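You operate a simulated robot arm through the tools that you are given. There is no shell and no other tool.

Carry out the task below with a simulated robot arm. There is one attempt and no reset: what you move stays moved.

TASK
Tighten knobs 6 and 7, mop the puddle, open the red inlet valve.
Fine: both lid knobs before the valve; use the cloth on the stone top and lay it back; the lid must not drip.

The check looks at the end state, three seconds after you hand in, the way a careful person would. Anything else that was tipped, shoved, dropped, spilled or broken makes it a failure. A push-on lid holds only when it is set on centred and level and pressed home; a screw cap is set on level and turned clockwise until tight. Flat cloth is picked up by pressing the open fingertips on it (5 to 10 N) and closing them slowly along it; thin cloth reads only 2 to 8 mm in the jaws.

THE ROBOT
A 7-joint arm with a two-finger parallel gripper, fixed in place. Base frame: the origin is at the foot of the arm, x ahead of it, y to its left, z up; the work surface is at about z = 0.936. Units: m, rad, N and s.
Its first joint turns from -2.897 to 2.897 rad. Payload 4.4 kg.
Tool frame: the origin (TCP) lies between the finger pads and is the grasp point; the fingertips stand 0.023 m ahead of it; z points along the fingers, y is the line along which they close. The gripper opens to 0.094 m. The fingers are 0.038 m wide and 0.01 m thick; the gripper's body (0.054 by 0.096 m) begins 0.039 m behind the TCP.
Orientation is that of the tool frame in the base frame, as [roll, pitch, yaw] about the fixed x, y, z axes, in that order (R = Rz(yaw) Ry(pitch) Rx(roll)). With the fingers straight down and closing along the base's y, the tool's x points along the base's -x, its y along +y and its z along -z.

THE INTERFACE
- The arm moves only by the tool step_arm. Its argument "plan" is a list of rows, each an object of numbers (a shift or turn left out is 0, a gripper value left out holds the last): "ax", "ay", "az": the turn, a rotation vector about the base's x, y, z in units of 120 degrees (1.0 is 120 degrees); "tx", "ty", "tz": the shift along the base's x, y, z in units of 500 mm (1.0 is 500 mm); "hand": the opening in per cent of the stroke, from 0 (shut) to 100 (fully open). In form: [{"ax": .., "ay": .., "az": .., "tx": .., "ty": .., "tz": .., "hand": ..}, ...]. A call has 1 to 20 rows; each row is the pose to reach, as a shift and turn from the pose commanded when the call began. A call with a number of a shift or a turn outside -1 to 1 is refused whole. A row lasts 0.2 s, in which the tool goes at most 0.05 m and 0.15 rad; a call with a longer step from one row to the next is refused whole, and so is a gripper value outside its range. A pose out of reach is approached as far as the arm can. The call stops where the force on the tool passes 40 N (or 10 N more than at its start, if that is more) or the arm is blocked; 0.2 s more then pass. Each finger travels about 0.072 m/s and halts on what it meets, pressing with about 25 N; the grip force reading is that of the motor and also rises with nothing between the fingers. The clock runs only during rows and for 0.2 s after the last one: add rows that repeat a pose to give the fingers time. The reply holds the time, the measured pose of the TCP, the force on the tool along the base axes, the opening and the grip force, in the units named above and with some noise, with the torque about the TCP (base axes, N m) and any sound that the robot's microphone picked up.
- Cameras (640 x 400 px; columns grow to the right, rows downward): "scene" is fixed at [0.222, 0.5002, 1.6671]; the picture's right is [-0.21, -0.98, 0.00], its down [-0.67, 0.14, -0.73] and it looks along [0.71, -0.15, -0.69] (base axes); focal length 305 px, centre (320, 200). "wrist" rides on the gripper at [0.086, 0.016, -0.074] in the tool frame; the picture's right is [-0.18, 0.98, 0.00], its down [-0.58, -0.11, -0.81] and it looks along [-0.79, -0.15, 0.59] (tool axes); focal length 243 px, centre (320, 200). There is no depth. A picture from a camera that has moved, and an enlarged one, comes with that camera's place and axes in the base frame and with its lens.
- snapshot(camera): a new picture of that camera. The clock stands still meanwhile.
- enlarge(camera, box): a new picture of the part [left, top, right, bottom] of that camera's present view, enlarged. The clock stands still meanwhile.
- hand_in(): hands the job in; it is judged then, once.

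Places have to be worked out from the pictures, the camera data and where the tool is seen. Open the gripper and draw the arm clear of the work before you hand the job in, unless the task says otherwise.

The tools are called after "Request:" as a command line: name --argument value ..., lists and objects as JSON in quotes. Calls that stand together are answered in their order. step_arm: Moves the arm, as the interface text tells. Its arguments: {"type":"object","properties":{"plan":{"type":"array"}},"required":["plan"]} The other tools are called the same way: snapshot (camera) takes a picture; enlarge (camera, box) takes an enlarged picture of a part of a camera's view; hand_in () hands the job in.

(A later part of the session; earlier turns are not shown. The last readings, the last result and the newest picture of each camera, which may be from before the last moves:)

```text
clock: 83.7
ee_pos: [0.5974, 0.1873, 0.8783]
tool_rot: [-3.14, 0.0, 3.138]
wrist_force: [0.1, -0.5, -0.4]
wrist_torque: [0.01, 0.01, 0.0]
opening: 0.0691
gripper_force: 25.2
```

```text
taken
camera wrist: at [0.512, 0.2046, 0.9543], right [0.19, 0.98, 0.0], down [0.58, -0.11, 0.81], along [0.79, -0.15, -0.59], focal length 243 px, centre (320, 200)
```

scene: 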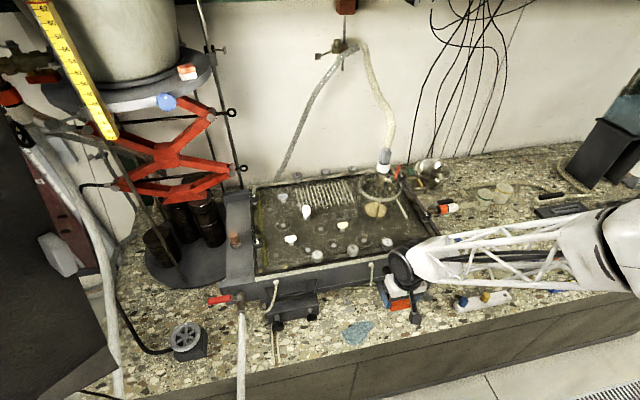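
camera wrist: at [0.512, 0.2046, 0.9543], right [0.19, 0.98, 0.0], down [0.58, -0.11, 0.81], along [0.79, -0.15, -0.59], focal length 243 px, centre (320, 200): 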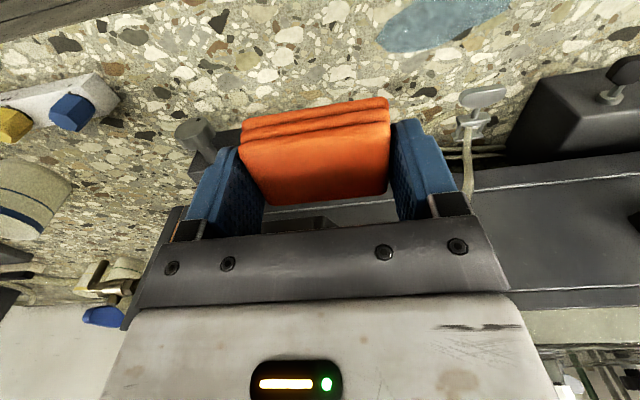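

The hose clamp's wing nut stands near (0.645, 0.315, z 0.767), so I must keep the gripper body's x below ~0.63 while wiping there. I first lower the cloth to the stone just right of the puddle and check the pressing force.

Request:
step_arm --plan '[{"tz": -0.08, "hand": 50}, {"tz": -0.16}, {"tz": -0.24}, {"tz": -0.285}, {"tz": -0.298}, {"tz": -0.302}, {"tz": -0.302}]'

Request:
snapshot --camera "wrist"

Request:
enlarge --camera "scene" --box '[320, 270, 448, 350]'

```text
clock: 85.3
ee_pos: [0.5979, 0.1887, 0.728]
tool_rot: [-3.141, 0.003, 3.139]
wrist_force: [-8.7, -3.0, 29.2]
wrist_torque: [-0.07, 0.32, 0.0]
opening: 0.0691
gripper_force: 25.1
```

```text
taken
camera wrist: at [0.512, 0.2045, 0.8035], right [0.19, 0.98, 0.0], down [0.58, -0.11, 0.81], along [0.79, -0.15, -0.59], focal length 243 px, centre (320, 200)
```

wrist: 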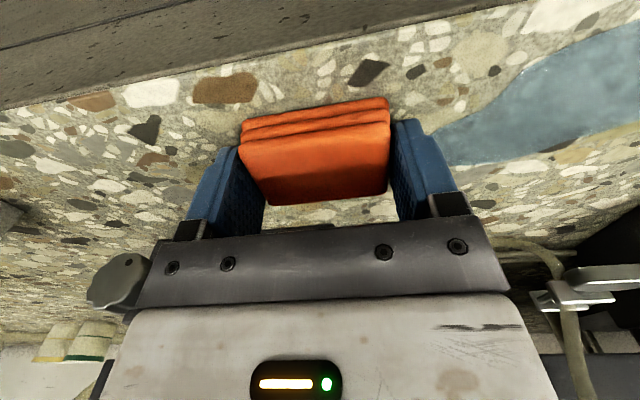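

```text
5.00 times, centred on (384, 310) of scene
camera zoom: at [0.222, 0.5002, 1.6671], right [-0.21, -0.98, 0.0], down [-0.67, 0.14, -0.73], along [0.71, -0.15, -0.69], focal length 1525 px, centre (0, -350)
```

zoom: 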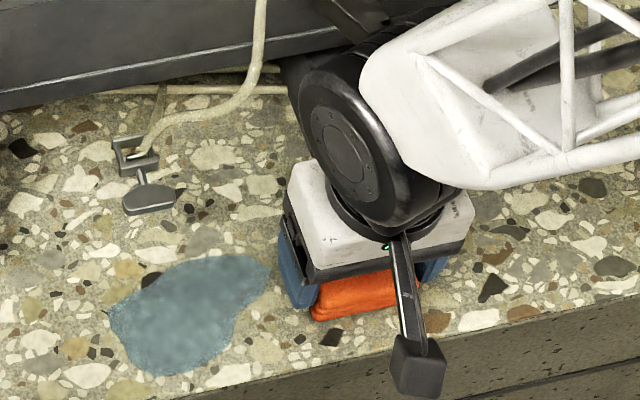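

The cloth presses at 29 N; I ease up 0.6 mm and sweep it left through the puddle (x≈0.590) and look.

Request:
step_arm --plan '[{"tz": 0.0012, "tx": -0.008, "hand": 50}, {"tz": 0.0012, "tx": -0.016, "ty": 0.02}, {"tz": 0.0012, "tx": -0.016, "ty": 0.06}, {"tz": 0.0012, "tx": -0.016, "ty": 0.1}, {"tz": 0.0012, "tx": -0.016, "ty": 0.14}, {"tz": 0.0012, "tx": -0.016, "ty": 0.18}, {"tz": 0.0012, "tx": -0.016, "ty": 0.22}, {"tz": 0.0012, "tx": -0.016, "ty": 0.26}, {"tz": 0.0012, "tx": -0.016, "ty": 0.3}, {"tz": 0.0012, "tx": -0.016, "ty": 0.34}, {"tz": 0.0012, "tx": -0.016, "ty": 0.38}, {"tz": 0.0012, "tx": -0.016, "ty": 0.38}]'

Request:
snapshot --camera "wrist"

Request:
enlarge --camera "scene" --box '[300, 280, 428, 360]'

```text
clock: 87.9
ee_pos: [0.5894, 0.3781, 0.7294]
tool_rot: [-3.14, 0.0, 3.139]
wrist_force: [-0.5, -0.2, -0.2]
wrist_torque: [-0.02, 0.02, -0.03]
opening: 0.0689
gripper_force: 24.8
```

```text
taken
camera wrist: at [0.5036, 0.3943, 0.8045], right [0.19, 0.98, 0.0], down [0.58, -0.11, 0.81], along [0.79, -0.15, -0.59], focal length 243 px, centre (320, 200)
```

wrist: 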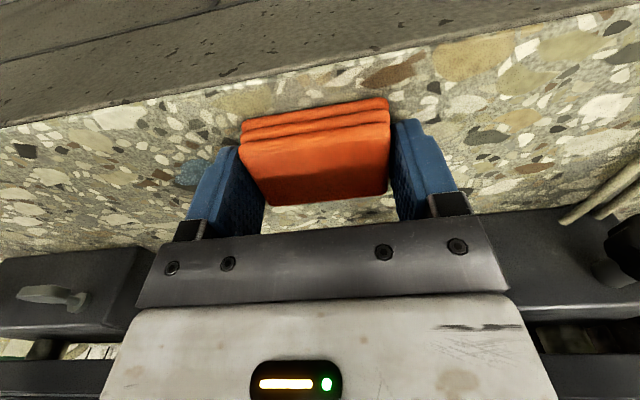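

```text
5.00 times, centred on (364, 320) of scene
camera zoom: at [0.222, 0.5002, 1.6671], right [-0.21, -0.98, 0.0], down [-0.67, 0.14, -0.73], along [0.71, -0.15, -0.69], focal length 1525 px, centre (100, -400)
```

zoom: 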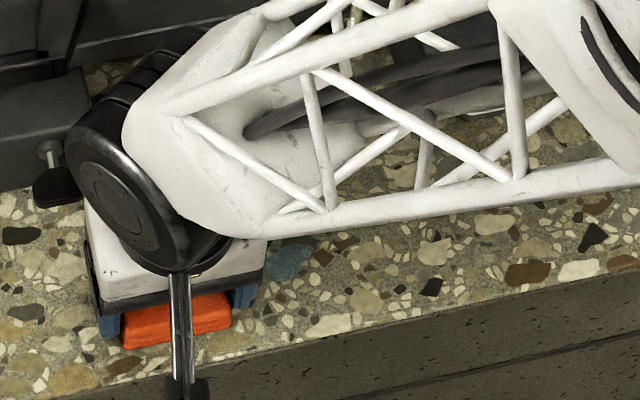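

Most of the puddle is already gone; a remnant shows near (0.600, 0.295) and contact was light at the end. I press ~1 mm lower and sweep back at x≈0.597.

Request:
step_arm --plan '[{"tx": 0.008, "tz": -0.001, "hand": 50}, {"tx": 0.016, "tz": -0.0016, "ty": -0.01}, {"tx": 0.016, "tz": -0.0016, "ty": -0.04}, {"tx": 0.016, "tz": -0.0016, "ty": -0.08}, {"tx": 0.016, "tz": -0.0016, "ty": -0.12}, {"tx": 0.016, "tz": -0.0016, "ty": -0.16}, {"tx": 0.016, "tz": -0.0016, "ty": -0.2}, {"tx": 0.016, "tz": -0.0016, "ty": -0.24}, {"tx": 0.016, "tz": -0.0016, "ty": -0.28}, {"tx": 0.016, "tz": -0.0016, "ty": -0.32}, {"tx": 0.016, "tz": -0.0016, "ty": -0.36}, {"tx": 0.016, "tz": -0.0016, "ty": -0.38}]'

Request:
snapshot --camera "wrist"

Request:
enlarge --camera "scene" --box '[300, 280, 428, 360]'

```text
clock: 90.5
ee_pos: [0.5982, 0.1887, 0.7276]
tool_rot: [3.141, 0.001, 3.138]
wrist_force: [0.5, 17.2, 30.6]
wrist_torque: [0.44, 0.04, -0.04]
opening: 0.0694
gripper_force: 24.3
```

```text
taken
camera wrist: at [0.5119, 0.2042, 0.803], right [0.19, 0.98, 0.0], down [0.58, -0.11, 0.81], along [0.79, -0.15, -0.59], focal length 243 px, centre (320, 200)
```

wrist: 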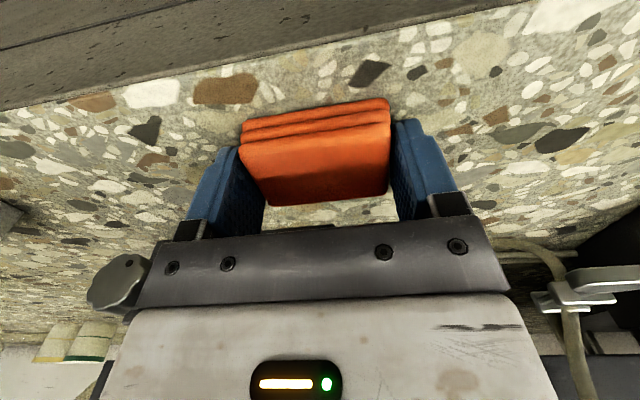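

```text
5.00 times, centred on (364, 320) of scene
camera zoom: at [0.222, 0.5002, 1.6671], right [-0.21, -0.98, 0.0], down [-0.67, 0.14, -0.73], along [0.71, -0.15, -0.69], focal length 1525 px, centre (100, -400)
```

zoom: 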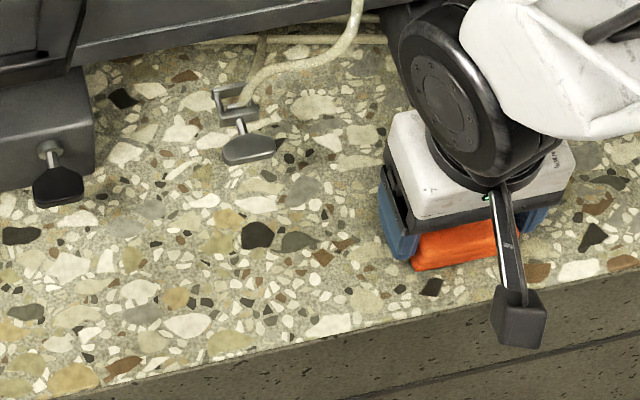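

The puddle is gone in both views. I lift the cloth and carry it back toward its original place.

Request:
step_arm --plan '[{"tz": 0.03, "hand": 50}, {"tz": 0.1}, {"tz": 0.18}, {"tz": 0.26}, {"tz": 0.3024}, {"tz": 0.3024, "ty": -0.08}, {"tz": 0.3024, "ty": -0.17}, {"tz": 0.3024, "ty": -0.26}, {"tz": 0.3024, "ty": -0.35}, {"tz": 0.3024, "ty": -0.44}, {"tz": 0.3024, "ty": -0.53}, {"tz": 0.3024, "ty": -0.62}, {"tz": 0.3024, "ty": -0.71}, {"tz": 0.3024, "ty": -0.8}, {"tz": 0.3024, "ty": -0.89}, {"tz": 0.3024, "ty": -0.96}, {"tz": 0.3024, "ty": -1.0}, {"tz": 0.3024, "ty": -1.0}]'

Request:
snapshot --camera "wrist"

Request:
enlarge --camera "scene" --box '[300, 280, 428, 360]'

```text
clock: 94.3
ee_pos: [0.5983, -0.3126, 0.8776]
tool_rot: [3.141, -0.001, 3.137]
wrist_force: [-0.6, -0.6, 0.4]
wrist_torque: [-0.03, 0.0, -0.03]
opening: 0.0691
gripper_force: 24.6
```

```text
taken
camera wrist: at [0.5119, -0.2959, 0.954], right [0.19, 0.98, 0.0], down [0.58, -0.11, 0.81], along [0.79, -0.15, -0.59], focal length 243 px, centre (320, 200)
```

wrist: 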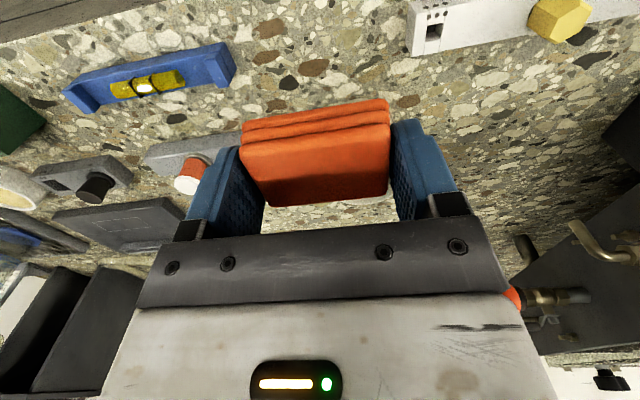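

```text
5.00 times, centred on (364, 320) of scene
camera zoom: at [0.222, 0.5002, 1.6671], right [-0.21, -0.98, 0.0], down [-0.67, 0.14, -0.73], along [0.71, -0.15, -0.69], focal length 1525 px, centre (100, -400)
```

zoom: 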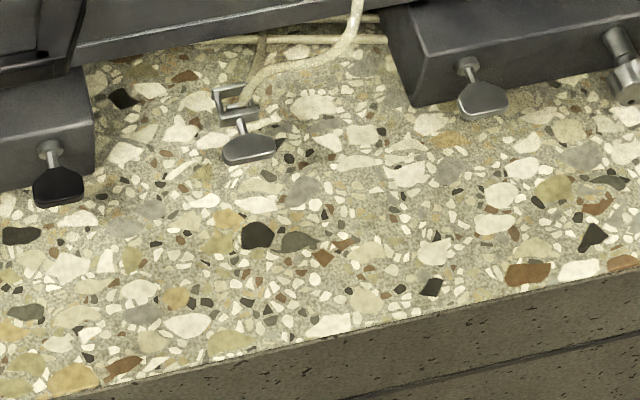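

The bench is fully clean where the puddle was. I lower the cloth to its original spot.

Request:
step_arm --plan '[{"tz": -0.08, "hand": 50}, {"tz": -0.16}, {"tz": -0.24}, {"tz": -0.28}, {"tz": -0.294}, {"tz": -0.3}, {"tz": -0.3}]'

```text
clock: 95.9
ee_pos: [0.5963, -0.3124, 0.7282]
tool_rot: [-3.139, 0.0, 3.139]
wrist_force: [0.2, 0.0, -0.6]
wrist_torque: [-0.01, 0.0, -0.02]
opening: 0.069
gripper_force: 24.8
```

No contact yet; I ease it down another millimetre before releasing.

Request:
step_arm --plan '[{"tz": -0.001, "hand": 50}, {"tz": -0.002}, {"tz": -0.002}]'

```text
clock: 96.7
ee_pos: [0.5974, -0.3129, 0.7277]
tool_rot: [-3.141, -0.001, 3.139]
wrist_force: [-1.5, 0.5, 7.0]
wrist_torque: [0.1, 0.04, 0.04]
opening: 0.0693
gripper_force: 25.1
```

The cloth now touches the stone (7 N). I open the fingers to 87 mm and rise straight up.

Request:
step_arm --plan '[{"hand": 75}, {"hand": 85}, {"hand": 92}, {"hand": 92}, {"tz": 0.03, "hand": 92}, {"tz": 0.08}, {"tz": 0.16}, {"tz": 0.25}, {"tz": 0.34}, {"tz": 0.34}]'

Request:
snapshot --camera "wrist"

Request:
enlarge --camera "scene" --box '[470, 235, 598, 315]'

```text
clock: 98.9
ee_pos: [0.5971, -0.3114, 0.8968]
tool_rot: [-3.141, -0.001, 3.141]
wrist_force: [0.2, -0.6, -0.5]
wrist_torque: [-0.02, -0.02, 0.0]
opening: 0.0867
gripper_force: 0.1
```

```text
taken
camera wrist: at [0.5114, -0.2949, 0.9732], right [0.19, 0.98, 0.0], down [0.58, -0.11, 0.81], along [0.79, -0.15, -0.59], focal length 243 px, centre (320, 200)
```

wrist: 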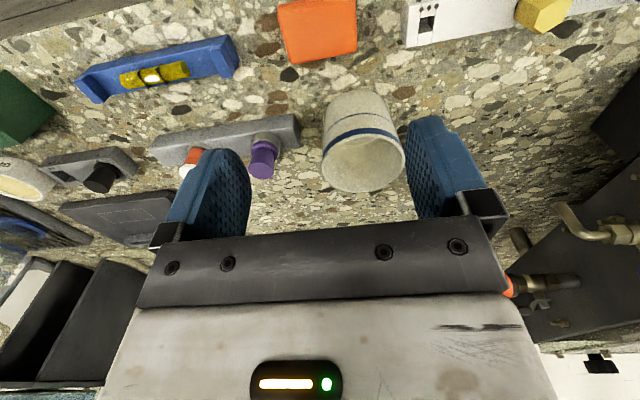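

```text
5.00 times, centred on (534, 275) of scene
camera zoom: at [0.222, 0.5002, 1.6671], right [-0.21, -0.98, 0.0], down [-0.67, 0.14, -0.73], along [0.71, -0.15, -0.69], focal length 1525 px, centre (-750, -175)
```

zoom: 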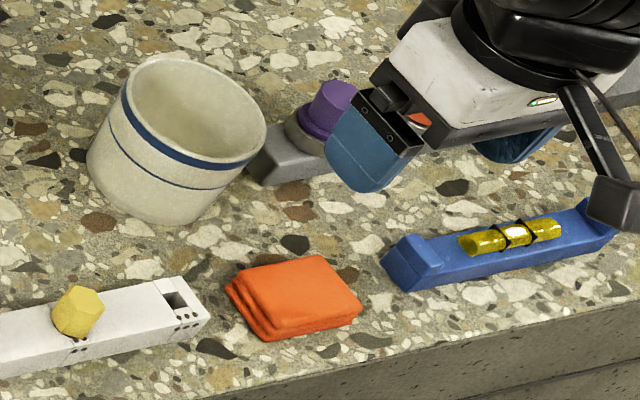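

The cloth lies back exactly where it was. Next the valve: I raise the arm and move over to the left for a close view of the red-handled inlet valve.

Request:
step_arm --plan '[{"tz": 0.09, "hand": 92}, {"tz": 0.18}, {"tz": 0.27}, {"tz": 0.36, "tx": -0.02}, {"tz": 0.37, "tx": -0.07, "ty": 0.07}, {"tz": 0.37, "tx": -0.12, "ty": 0.15}, {"tz": 0.37, "tx": -0.16, "ty": 0.24}, {"tz": 0.37, "tx": -0.16, "ty": 0.33}, {"tz": 0.37, "tx": -0.16, "ty": 0.42}, {"tz": 0.37, "tx": -0.16, "ty": 0.51}, {"tz": 0.37, "tx": -0.16, "ty": 0.6}, {"tz": 0.37, "tx": -0.16, "ty": 0.69}, {"tz": 0.37, "tx": -0.16, "ty": 0.78}, {"tz": 0.37, "tx": -0.16, "ty": 0.87}, {"tz": 0.37, "tx": -0.16, "ty": 0.96}, {"tz": 0.37, "tx": -0.16, "ty": 1.0}]'

Request:
step_arm --plan '[{"ty": 0.09}, {"ty": 0.18}, {"ty": 0.27}, {"ty": 0.36}, {"ty": 0.45}, {"ty": 0.54}, {"ty": 0.63}, {"ty": 0.7}, {"ty": 0.72}, {"ty": 0.72}]'

Request:
snapshot --camera "wrist"

Request:
snapshot --camera "scene"

```text
clock: 102.3
ee_pos: [0.5159, 0.1887, 1.083]
tool_rot: [-3.141, 0.0, 3.14]
wrist_force: [-0.1, 0.2, 1.1]
wrist_torque: [-0.01, 0.04, 0.0]
opening: 0.0865
gripper_force: 0.0
```

```text
clock: 104.5
ee_pos: [0.5158, 0.548, 1.0824]
tool_rot: [-3.139, 0.0, 3.139]
wrist_force: [0.5, 0.6, -0.2]
wrist_torque: [-0.01, 0.01, 0.0]
opening: 0.0865
gripper_force: 0.0
```

```text
taken
camera wrist: at [0.4309, 0.565, 1.1581], right [0.19, 0.98, 0.0], down [0.58, -0.11, 0.81], along [0.79, -0.15, -0.59], focal length 243 px, centre (320, 200)
```

wrist: 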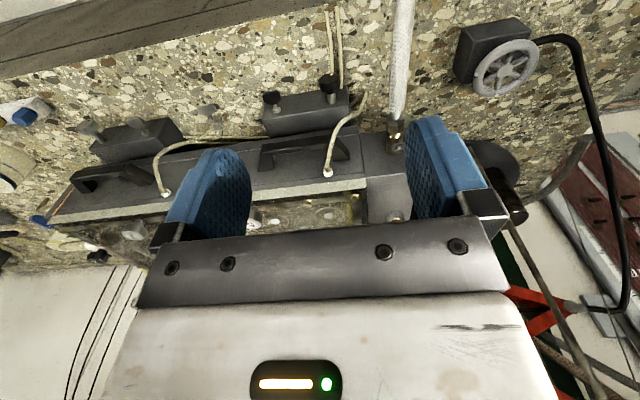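

```text
taken
```

scene: 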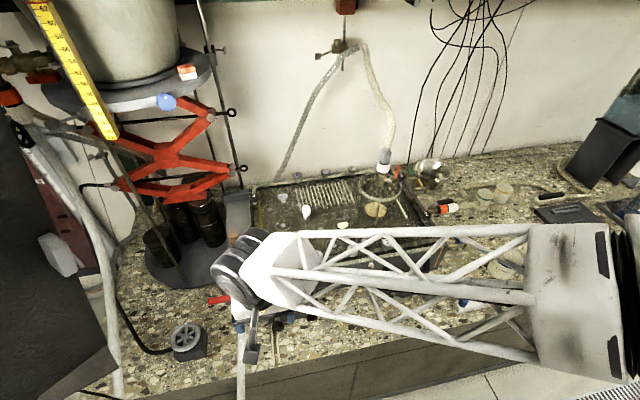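

The lever is hidden behind the left-side finger. I move 9 cm further in +y to see it between the fingers.

Request:
step_arm --plan '[{"ty": 0.06, "hand": 100}, {"ty": 0.12}, {"ty": 0.18}, {"ty": 0.2}, {"ty": 0.2}]'

Request:
snapshot --camera "wrist"

Request:
enlarge --camera "wrist" --box '[240, 90, 432, 210]'

```text
clock: 105.7
ee_pos: [0.5178, 0.6485, 1.081]
tool_rot: [-3.139, 0.001, 3.141]
wrist_force: [0.1, 0.0, 0.0]
wrist_torque: [-0.02, -0.01, -0.01]
opening: 0.0938
gripper_force: 0.1
```

```text
taken
camera wrist: at [0.4311, 0.6648, 1.1579], right [0.19, 0.98, 0.0], down [0.58, -0.11, 0.81], along [0.79, -0.15, -0.59], focal length 243 px, centre (320, 200)
```

wrist: 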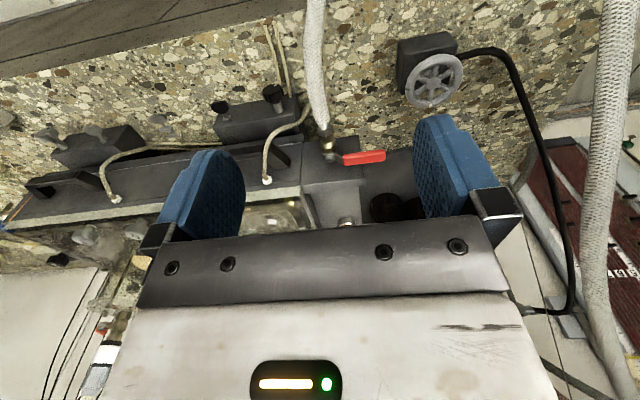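

```text
3.33 times, centred on (336, 150) of wrist
camera zoom: at [0.4311, 0.6648, 1.1579], right [0.19, 0.98, 0.0], down [0.58, -0.11, 0.81], along [0.79, -0.15, -0.59], focal length 809 px, centre (267, 367)
```

zoom: 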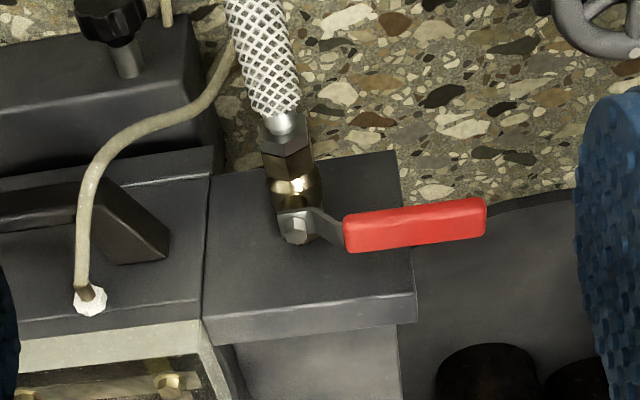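

The stem bolt triangulates to (0.684, 0.630, 0.891) with the handle pointing to +y (sleeve y 0.652–0.714, x≈0.697), across the pipe: closed. The handle must swing 90° counter-clockwise over the hose (toward −x). I move closer for accurate heights.

Request:
step_arm --plan '[{"tx": 0.04, "tz": -0.05, "hand": 100}, {"tx": 0.08, "tz": -0.1}, {"tx": 0.1, "ty": 0.02, "tz": -0.16}, {"tx": 0.1, "ty": 0.02, "tz": -0.2}, {"tx": 0.1, "ty": 0.02, "tz": -0.2}]'

Request:
snapshot --camera "wrist"

Request:
enlarge --camera "wrist" --box '[240, 90, 432, 210]'

Request:
enlarge --camera "scene" --box '[195, 275, 275, 325]'

```text
clock: 106.9
ee_pos: [0.5677, 0.6577, 0.9808]
tool_rot: [-3.141, 0.002, 3.137]
wrist_force: [0.0, 0.0, -1.1]
wrist_torque: [-0.02, -0.02, 0.0]
opening: 0.0941
gripper_force: 0.0
```

```text
taken
camera wrist: at [0.4817, 0.675, 1.0573], right [0.19, 0.98, 0.0], down [0.58, -0.11, 0.81], along [0.79, -0.15, -0.59], focal length 243 px, centre (320, 200)
```

wrist: 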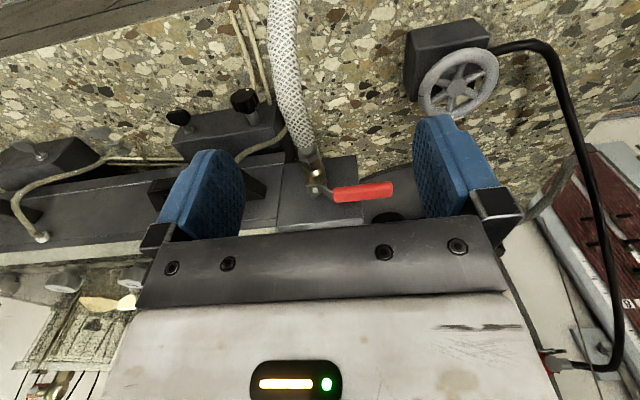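

```text
3.33 times, centred on (336, 150) of wrist
camera zoom: at [0.4817, 0.675, 1.0573], right [0.19, 0.98, 0.0], down [0.58, -0.11, 0.81], along [0.79, -0.15, -0.59], focal length 809 px, centre (267, 367)
```

zoom: 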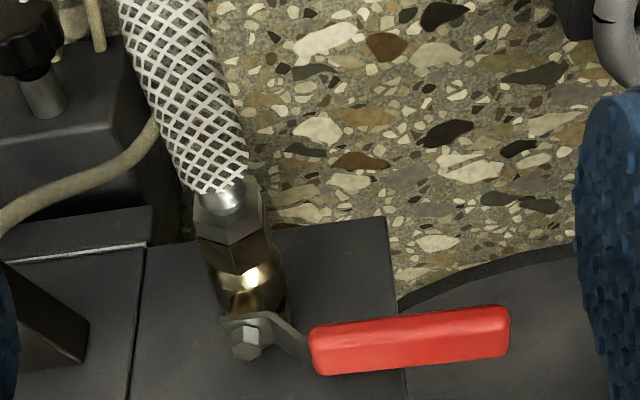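

```text
8.00 times, centred on (235, 300) of scene
camera zoom: at [0.222, 0.5002, 1.6671], right [-0.21, -0.98, 0.0], down [-0.67, 0.14, -0.73], along [0.71, -0.15, -0.69], focal length 2440 px, centre (1000, -600)
```

zoom: 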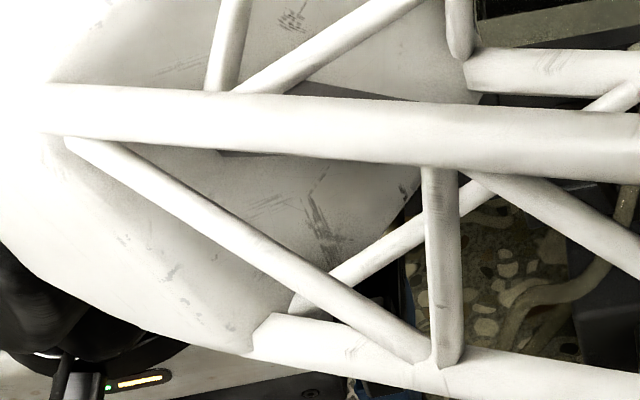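

The stem is vertical and the valve body's top is at z≈0.868; the handle sleeve is at z≈0.895 (x≈0.690, y 0.652–0.714). I turn the tool −90° so the fingers close along x, then move above the handle while still high.

Request:
step_arm --plan '[{"az": -0.07, "tz": 0.02, "hand": 60}, {"az": -0.14, "tz": 0.04}, {"az": -0.21, "tz": 0.04}, {"az": -0.28, "tz": 0.04}, {"az": -0.35, "tz": 0.04}, {"az": -0.42, "tz": 0.04}, {"az": -0.49, "tz": 0.04}, {"az": -0.56, "tz": 0.04}, {"az": -0.63, "tz": 0.04}, {"az": -0.7, "tz": 0.04}, {"az": -0.748, "tz": 0.04}, {"az": -0.748, "tz": 0.04}]'

Request:
snapshot --camera "wrist"

Request:
snapshot --camera "scene"

```text
clock: 109.5
ee_pos: [0.5675, 0.6577, 1.0029]
tool_rot: [-3.139, -0.001, 1.57]
wrist_force: [-0.5, 0.5, 0.0]
wrist_torque: [0.03, -0.02, -0.01]
opening: 0.0563
gripper_force: 0.0
```

```text
taken
camera wrist: at [0.5841, 0.7445, 1.0777], right [0.98, -0.18, 0.0], down [-0.11, -0.58, 0.81], along [-0.15, -0.79, -0.59], focal length 243 px, centre (320, 200)
```

wrist: 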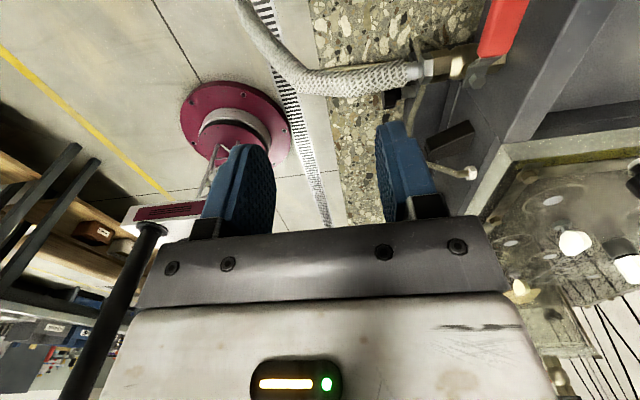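

```text
taken
```

scene: 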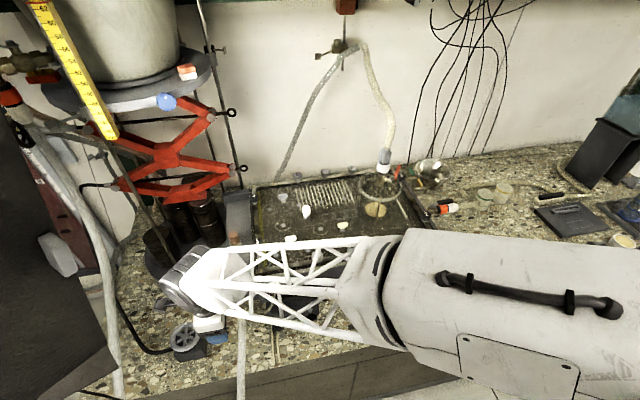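

The rotation worked and the hose indeed leaves horizontally toward −x. I move over the handle at (0.690, 0.676) and look again.

Request:
step_arm --plan '[{"tx": 0.06, "ty": 0.01, "hand": 50}, {"tx": 0.13, "ty": 0.02}, {"tx": 0.2, "ty": 0.03}, {"tx": 0.245, "ty": 0.037}, {"tx": 0.245, "ty": 0.037, "tz": -0.04}, {"tx": 0.245, "ty": 0.037, "tz": -0.06}, {"tx": 0.245, "ty": 0.037, "tz": -0.06}]'

Request:
snapshot --camera "wrist"

Request:
enlarge --camera "scene" --box '[180, 250, 276, 310]'

```text
clock: 111.1
ee_pos: [0.6901, 0.6766, 0.9721]
tool_rot: [-3.139, -0.002, 1.574]
wrist_force: [0.2, 0.5, 0.2]
wrist_torque: [0.02, 0.0, -0.03]
opening: 0.0472
gripper_force: 0.2
```

```text
taken
camera wrist: at [0.7068, 0.7629, 1.0472], right [0.98, -0.18, 0.0], down [-0.11, -0.58, 0.81], along [-0.15, -0.79, -0.59], focal length 243 px, centre (320, 200)
```

wrist: 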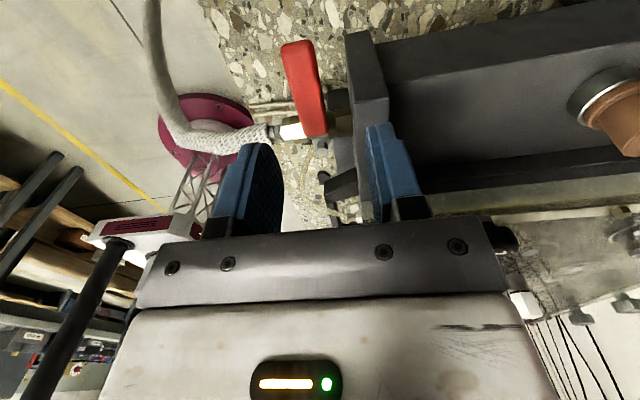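

```text
6.67 times, centred on (228, 280) of scene
camera zoom: at [0.222, 0.5002, 1.6671], right [-0.21, -0.98, 0.0], down [-0.67, 0.14, -0.73], along [0.71, -0.15, -0.69], focal length 2034 px, centre (933, -333)
```

zoom: 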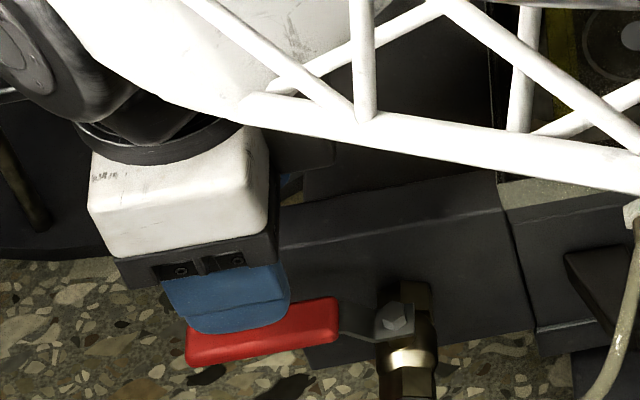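

From this view the handle lies at x≈0.682, y 0.651–0.709, top z≈0.904, and the stem at (0.681, 0.632). I check the gap between the handle and the box face before lowering.

Request:
enlarge --camera "wrist" --box '[240, 20, 432, 140]'

Request:
enlarge --camera "wrist" --box '[260, 90, 420, 190]'

```text
3.33 times, centred on (336, 80) of wrist
camera zoom: at [0.7068, 0.7629, 1.0472], right [0.98, -0.18, 0.0], down [-0.11, -0.58, 0.81], along [-0.15, -0.79, -0.59], focal length 809 px, centre (267, 600)
```

zoom: 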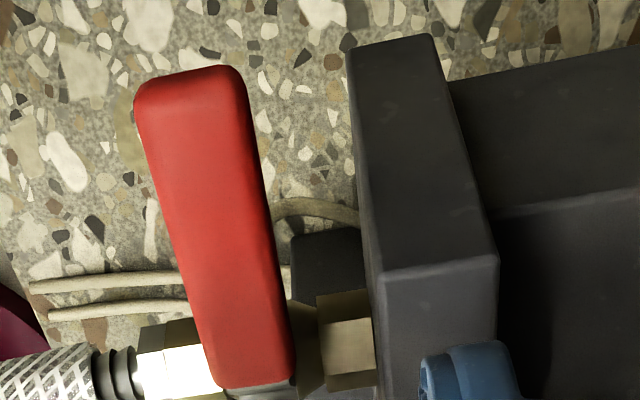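

```text
4.00 times, centred on (340, 140) of wrist
camera zoom: at [0.7068, 0.7629, 1.0472], right [0.98, -0.18, 0.0], down [-0.11, -0.58, 0.81], along [-0.15, -0.79, -0.59], focal length 970 px, centre (240, 440)
```

zoom: 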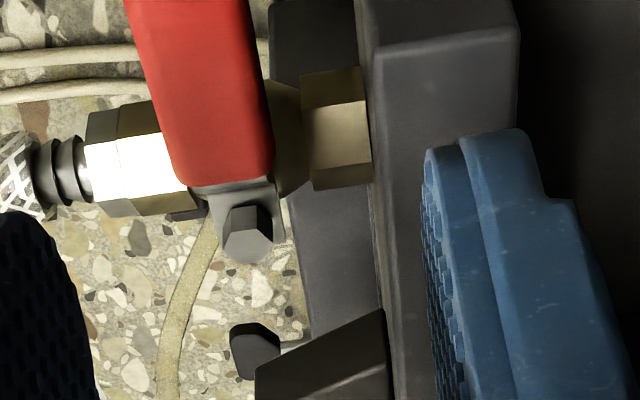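

The box's front wall is at x≈0.710 with only ~2 cm behind the handle, so it is better to straddle the handle near its tip, beyond the box's end (y>0.68). I test whether (0.682, 0.701) is in reach at this height.

Request:
step_arm --plan '[{"tx": -0.008, "ty": 0.02, "hand": 40}, {"tx": -0.016, "ty": 0.04}, {"tx": -0.016, "ty": 0.05}, {"tx": -0.016, "ty": 0.05}]'

Request:
snapshot --camera "wrist"

```text
clock: 112.1
ee_pos: [0.6819, 0.702, 0.9729]
tool_rot: [-3.141, 0.0, 1.573]
wrist_force: [0.0, -0.3, 0.1]
wrist_torque: [-0.02, 0.01, 0.03]
opening: 0.0376
gripper_force: 0.0
```

```text
taken
camera wrist: at [0.6986, 0.788, 1.048], right [0.98, -0.18, 0.0], down [-0.11, -0.58, 0.81], along [-0.15, -0.79, -0.59], focal length 243 px, centre (320, 200)
```

wrist: 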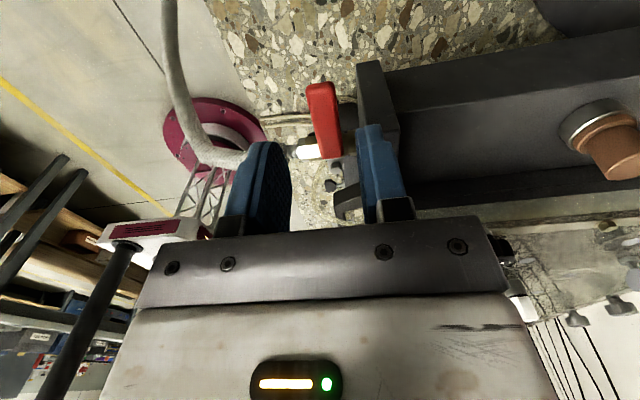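

Reachable. I zoom in to see the wall's end relative to the back finger.

Request:
enlarge --camera "wrist" --box '[240, 50, 432, 170]'

Request:
enlarge --camera "scene" --box '[180, 250, 276, 310]'

```text
3.33 times, centred on (336, 110) of wrist
camera zoom: at [0.6986, 0.788, 1.048], right [0.98, -0.18, 0.0], down [-0.11, -0.58, 0.81], along [-0.15, -0.79, -0.59], focal length 809 px, centre (267, 500)
```

zoom: 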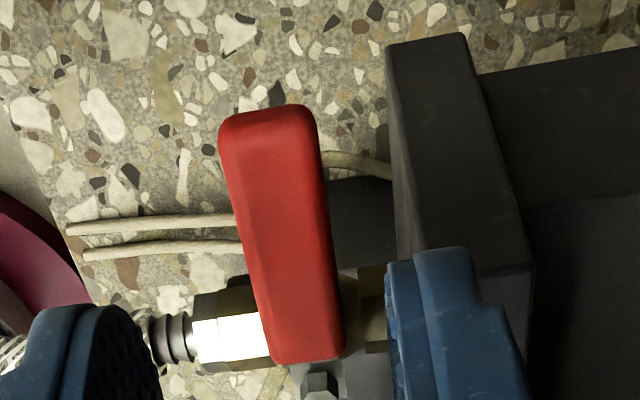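

```text
6.67 times, centred on (228, 280) of scene
camera zoom: at [0.222, 0.5002, 1.6671], right [-0.21, -0.98, 0.0], down [-0.67, 0.14, -0.73], along [0.71, -0.15, -0.69], focal length 2034 px, centre (933, -333)
```

zoom: 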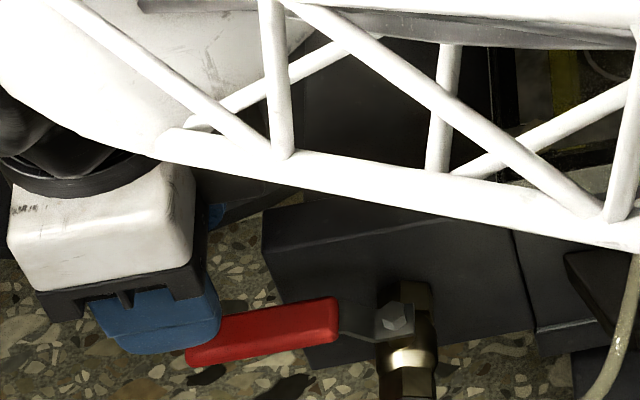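

The back finger will pass just beyond the wall's end. I narrow the fingers to ~31 mm and descend in steps around the handle.

Request:
step_arm --plan '[{"hand": 33}, {"tz": -0.03, "ty": 0.004, "hand": 33}, {"tz": -0.06, "ty": 0.004}, {"tz": -0.085, "ty": 0.004}, {"tz": -0.085, "ty": 0.004}]'

Request:
enlarge --camera "wrist" --box '[240, 90, 432, 210]'

Request:
enlarge --camera "scene" --box '[180, 255, 276, 315]'

```text
clock: 113.3
ee_pos: [0.6824, 0.7043, 0.9286]
tool_rot: [-3.141, -0.001, 1.573]
wrist_force: [0.2, 0.5, 0.0]
wrist_torque: [0.01, 0.01, -0.03]
opening: 0.0311
gripper_force: 0.0
```

```text
3.33 times, centred on (336, 150) of wrist
camera zoom: at [0.6984, 0.79, 1.0053], right [0.98, -0.18, 0.0], down [-0.11, -0.58, 0.81], along [-0.15, -0.79, -0.59], focal length 809 px, centre (267, 367)
```

zoom: 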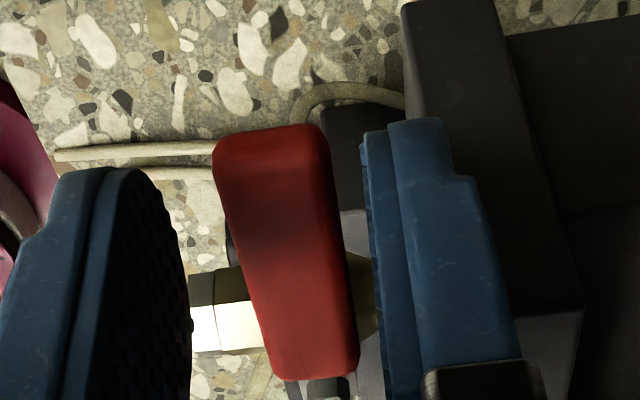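

```text
6.67 times, centred on (228, 285) of scene
camera zoom: at [0.222, 0.5002, 1.6671], right [-0.21, -0.98, 0.0], down [-0.67, 0.14, -0.73], along [0.71, -0.15, -0.69], focal length 2034 px, centre (933, -367)
```

zoom: 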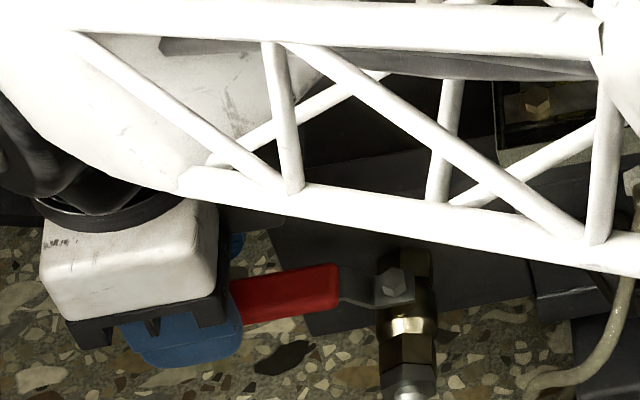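

The handle sits well between the fingers. I lower the remaining 2 cm.

Request:
step_arm --plan '[{"tz": -0.012, "hand": 33}, {"tz": -0.024}, {"tz": -0.036}, {"tz": -0.04}, {"tz": -0.04}]'

Request:
enlarge --camera "wrist" --box '[240, 90, 432, 210]'

```text
clock: 114.5
ee_pos: [0.6823, 0.7032, 0.9084]
tool_rot: [-3.138, -0.001, 1.572]
wrist_force: [-1.0, -0.2, -0.2]
wrist_torque: [0.0, 0.02, 0.04]
opening: 0.0312
gripper_force: 0.2
```

```text
3.33 times, centred on (336, 150) of wrist
camera zoom: at [0.6983, 0.7898, 0.9855], right [0.98, -0.18, 0.0], down [-0.11, -0.58, 0.81], along [-0.15, -0.79, -0.59], focal length 809 px, centre (267, 367)
```

zoom: 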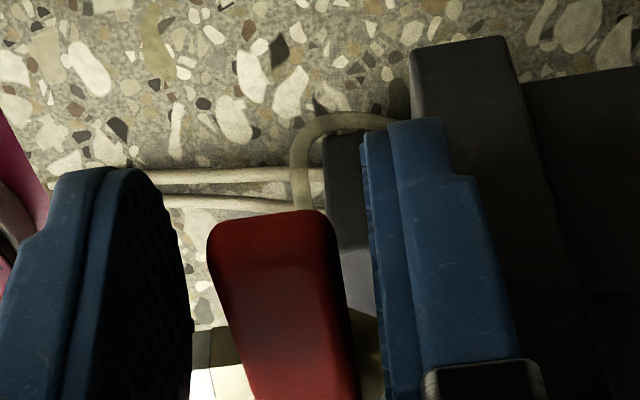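

No contact forces and the handle is between the pads. I narrow the fingers to ~22 mm to take up slack without clamping.

Request:
step_arm --plan '[{"hand": 30}, {"hand": 27}, {"hand": 24}, {"hand": 22}, {"hand": 22}]'

Request:
enlarge --camera "wrist" --box '[240, 90, 432, 210]'

```text
clock: 115.7
ee_pos: [0.6809, 0.704, 0.9095]
tool_rot: [-3.139, 0.0, 1.572]
wrist_force: [0.4, 0.8, -0.2]
wrist_torque: [0.01, 0.0, 0.0]
opening: 0.0213
gripper_force: 0.7
```

```text
3.33 times, centred on (336, 150) of wrist
camera zoom: at [0.6984, 0.7898, 0.9856], right [0.98, -0.18, 0.0], down [-0.11, -0.58, 0.81], along [-0.15, -0.79, -0.59], focal length 809 px, centre (267, 367)
```

zoom: 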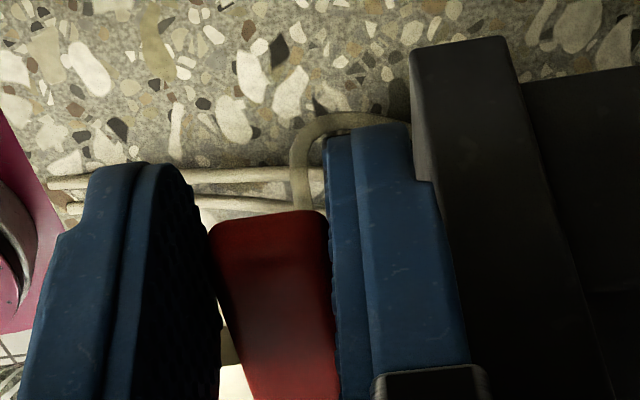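

The handle is snug between the pads with a little play. I now swing it counter-clockwise about the stem, first 15°, turning the tool along with it.

Request:
step_arm --plan '[{"tx": -0.0062, "ty": -0.0008, "az": 0.0208, "hand": 22}, {"tx": -0.0124, "ty": -0.002, "az": 0.0417}, {"tx": -0.0186, "ty": -0.0033, "az": 0.0625}, {"tx": -0.0246, "ty": -0.0048, "az": 0.0833}, {"tx": -0.0305, "ty": -0.0067, "az": 0.1042}, {"tx": -0.0362, "ty": -0.0088, "az": 0.125}]'

Request:
enlarge --camera "wrist" --box '[240, 90, 432, 210]'

Request:
enlarge --camera "scene" --box '[180, 265, 276, 325]'

```text
clock: 117.1
ee_pos: [0.6636, 0.7, 0.9092]
tool_rot: [-3.14, 0.0, 1.833]
wrist_force: [2.2, -0.2, -0.5]
wrist_torque: [0.02, -0.06, -0.01]
opening: 0.0213
gripper_force: 0.2
```

```text
3.33 times, centred on (336, 150) of wrist
camera zoom: at [0.657, 0.7868, 0.9854], right [1.0, 0.08, 0.0], down [0.05, -0.59, 0.81], along [0.06, -0.8, -0.59], focal length 809 px, centre (267, 367)
```

zoom: 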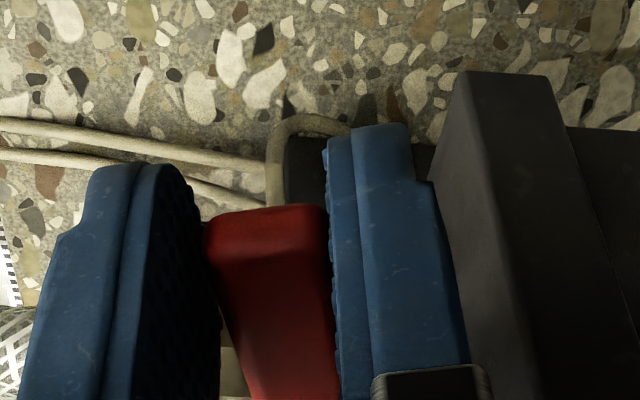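

```text
6.67 times, centred on (228, 295) of scene
camera zoom: at [0.222, 0.5002, 1.6671], right [-0.21, -0.98, 0.0], down [-0.67, 0.14, -0.73], along [0.71, -0.15, -0.69], focal length 2034 px, centre (933, -433)
```

zoom: 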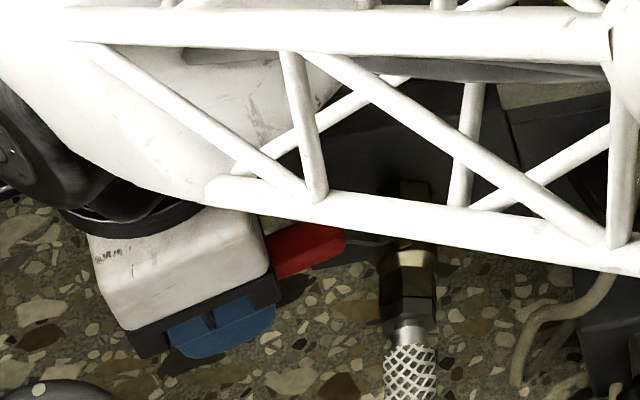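

The handle follows easily (2 N). I continue to 45°.

Request:
step_arm --plan '[{"tx": -0.0112, "ty": -0.005, "az": 0.0417, "hand": 22}, {"tx": -0.0218, "ty": -0.0106, "az": 0.0833}, {"tx": -0.0318, "ty": -0.0174, "az": 0.125}, {"tx": -0.041, "ty": -0.025, "az": 0.1667}, {"tx": -0.0496, "ty": -0.033, "az": 0.2083}, {"tx": -0.0572, "ty": -0.0418, "az": 0.25}]'

Request:
enlarge --camera "wrist" --box '[240, 90, 432, 210]'

Request:
enlarge --camera "scene" --box '[180, 265, 276, 325]'

```text
clock: 118.5
ee_pos: [0.6348, 0.6786, 0.9084]
tool_rot: [-3.14, 0.0, 2.361]
wrist_force: [0.7, 1.0, 0.0]
wrist_torque: [-0.01, -0.03, 0.0]
opening: 0.0212
gripper_force: 0.8
```

```text
3.33 times, centred on (336, 150) of wrist
camera zoom: at [0.5856, 0.7506, 0.9852], right [0.82, 0.57, 0.0], down [0.34, -0.49, 0.81], along [0.46, -0.66, -0.59], focal length 809 px, centre (267, 367)
```

zoom: 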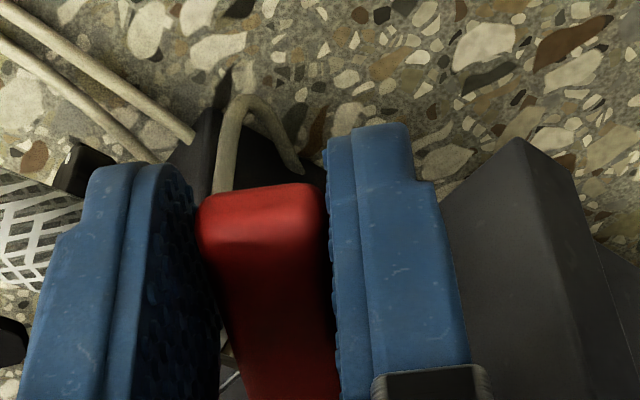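

```text
6.67 times, centred on (228, 295) of scene
camera zoom: at [0.222, 0.5002, 1.6671], right [-0.21, -0.98, 0.0], down [-0.67, 0.14, -0.73], along [0.71, -0.15, -0.69], focal length 2034 px, centre (933, -433)
```

zoom: 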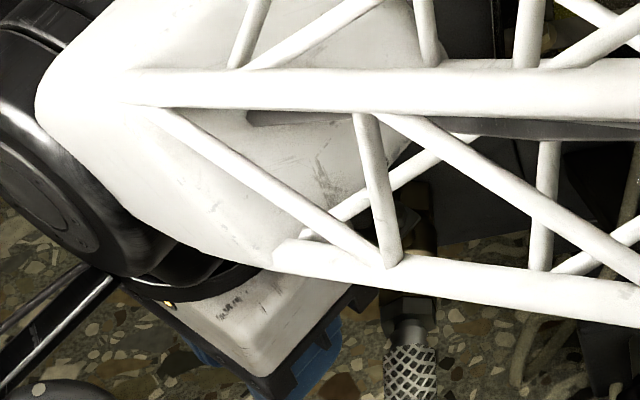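

45° reached with hardly any force. I continue to 75°.

Request:
step_arm --plan '[{"tx": -0.0066, "ty": -0.0094, "az": 0.0417, "hand": 22}, {"tx": -0.0126, "ty": -0.0192, "az": 0.0833}, {"tx": -0.0174, "ty": -0.0294, "az": 0.125}, {"tx": -0.0214, "ty": -0.0398, "az": 0.1667}, {"tx": -0.0244, "ty": -0.0506, "az": 0.2083}, {"tx": -0.0264, "ty": -0.0614, "az": 0.25}]'

Request:
enlarge --camera "wrist" --box '[240, 90, 432, 210]'

```text
clock: 119.9
ee_pos: [0.6223, 0.6476, 0.9102]
tool_rot: [3.141, 0.002, 2.883]
wrist_force: [0.9, 1.1, 0.8]
wrist_torque: [0.02, 0.03, -0.04]
opening: 0.0214
gripper_force: 0.8
```

```text
3.33 times, centred on (336, 150) of wrist
camera zoom: at [0.5433, 0.6854, 0.9856], right [0.43, 0.9, 0.0], down [0.53, -0.25, 0.81], along [0.73, -0.35, -0.59], focal length 809 px, centre (267, 367)
```

zoom: 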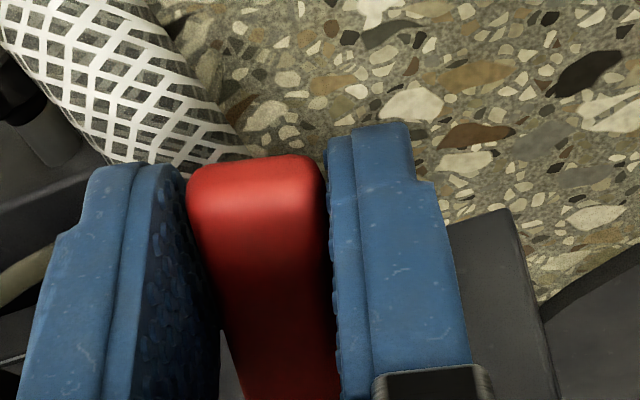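

75° reached. I raise 3 mm for safe clearance above the hose and finish the swing to 90°.

Request:
step_arm --plan '[{"tx": -0.0006, "ty": -0.005, "tz": 0.004, "az": 0.02, "hand": 22}, {"tx": -0.001, "ty": -0.0108, "tz": 0.006, "az": 0.0417}, {"tx": -0.0012, "ty": -0.0161, "tz": 0.006, "az": 0.0625}, {"tx": -0.0012, "ty": -0.0214, "tz": 0.006, "az": 0.0833}, {"tx": -0.0008, "ty": -0.0267, "tz": 0.006, "az": 0.104}, {"tx": -0.0002, "ty": -0.032, "tz": 0.006, "az": 0.125}]'

Request:
snapshot --camera "wrist"

Request:
enlarge --camera "scene" --box '[190, 270, 286, 330]'

```text
clock: 121.3
ee_pos: [0.6224, 0.6315, 0.9129]
tool_rot: [3.141, 0.001, -3.141]
wrist_force: [-0.5, 1.1, -0.1]
wrist_torque: [0.03, 0.03, -0.02]
opening: 0.0211
gripper_force: 0.2
```

```text
taken
camera wrist: at [0.5359, 0.6472, 0.9885], right [0.18, 0.98, 0.0], down [0.58, -0.11, 0.81], along [0.79, -0.15, -0.59], focal length 243 px, centre (320, 200)
```

wrist: 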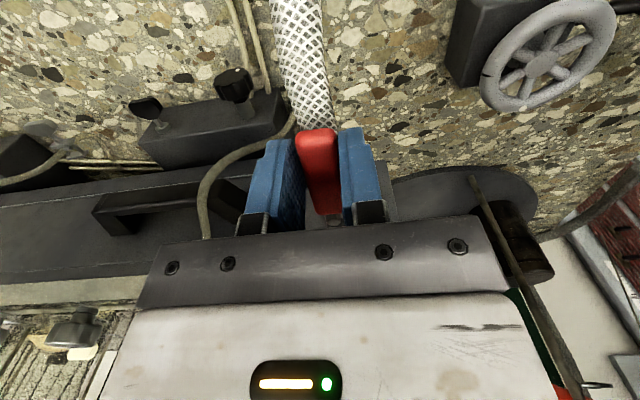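

```text
6.67 times, centred on (238, 300) of scene
camera zoom: at [0.222, 0.5002, 1.6671], right [-0.21, -0.98, 0.0], down [-0.67, 0.14, -0.73], along [0.71, -0.15, -0.69], focal length 2034 px, centre (867, -467)
```

zoom: 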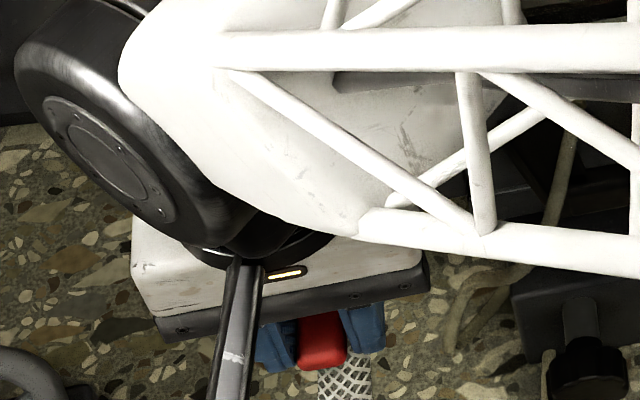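

The handle now lies along the hose with no resistance yet. I push gently a few degrees further to bring it to its open stop.

Request:
step_arm --plan '[{"tx": 0.0004, "ty": -0.003, "az": 0.0125, "hand": 22}, {"tx": 0.0008, "ty": -0.006, "az": 0.025}, {"tx": 0.0012, "ty": -0.008, "az": 0.033}, {"tx": 0.0012, "ty": -0.008, "az": 0.033}]'

```text
clock: 122.3
ee_pos: [0.6216, 0.6276, 0.9134]
tool_rot: [-3.14, 0.002, -3.071]
wrist_force: [3.7, 11.8, -0.8]
wrist_torque: [0.1, -0.17, -0.26]
opening: 0.0258
gripper_force: 5.8
```

Resistance of 12 N appears and the handle is at its stop: the valve is fully open. I ease off, open the fingers, and rise straight up.

Request:
step_arm --plan '[{"ty": 0.004, "hand": 30}, {"ty": 0.006, "hand": 45}, {"ty": 0.006, "hand": 50}, {"ty": 0.006, "hand": 50}, {"ty": 0.006, "tz": 0.04, "hand": 50}, {"ty": 0.006, "tz": 0.1}, {"ty": 0.006, "tz": 0.18}, {"ty": 0.006, "tz": 0.26}, {"tx": -0.06, "ty": 0.006, "tz": 0.32}, {"tx": -0.12, "ty": 0.006, "tz": 0.36}, {"tx": -0.12, "ty": 0.006, "tz": 0.36}]'

Request:
snapshot --camera "wrist"

Request:
enlarge --camera "wrist" --box '[240, 90, 432, 210]'

```text
clock: 124.7
ee_pos: [0.5632, 0.6299, 1.0924]
tool_rot: [-3.141, 0.0, -3.073]
wrist_force: [-0.5, -0.2, 0.2]
wrist_torque: [0.01, -0.04, 0.03]
opening: 0.0471
gripper_force: 0.1
```

```text
taken
camera wrist: at [0.476, 0.6406, 1.168], right [0.11, 0.99, 0.0], down [0.59, -0.07, 0.81], along [0.8, -0.09, -0.59], focal length 243 px, centre (320, 200)
```

wrist: 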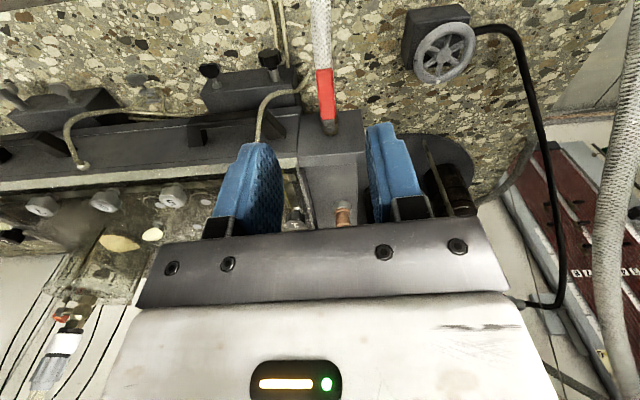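

```text
3.33 times, centred on (336, 150) of wrist
camera zoom: at [0.476, 0.6406, 1.168], right [0.11, 0.99, 0.0], down [0.59, -0.07, 0.81], along [0.8, -0.09, -0.59], focal length 809 px, centre (267, 367)
```

zoom: 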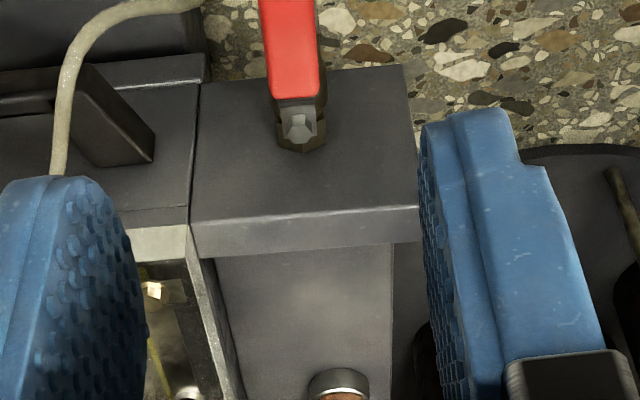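

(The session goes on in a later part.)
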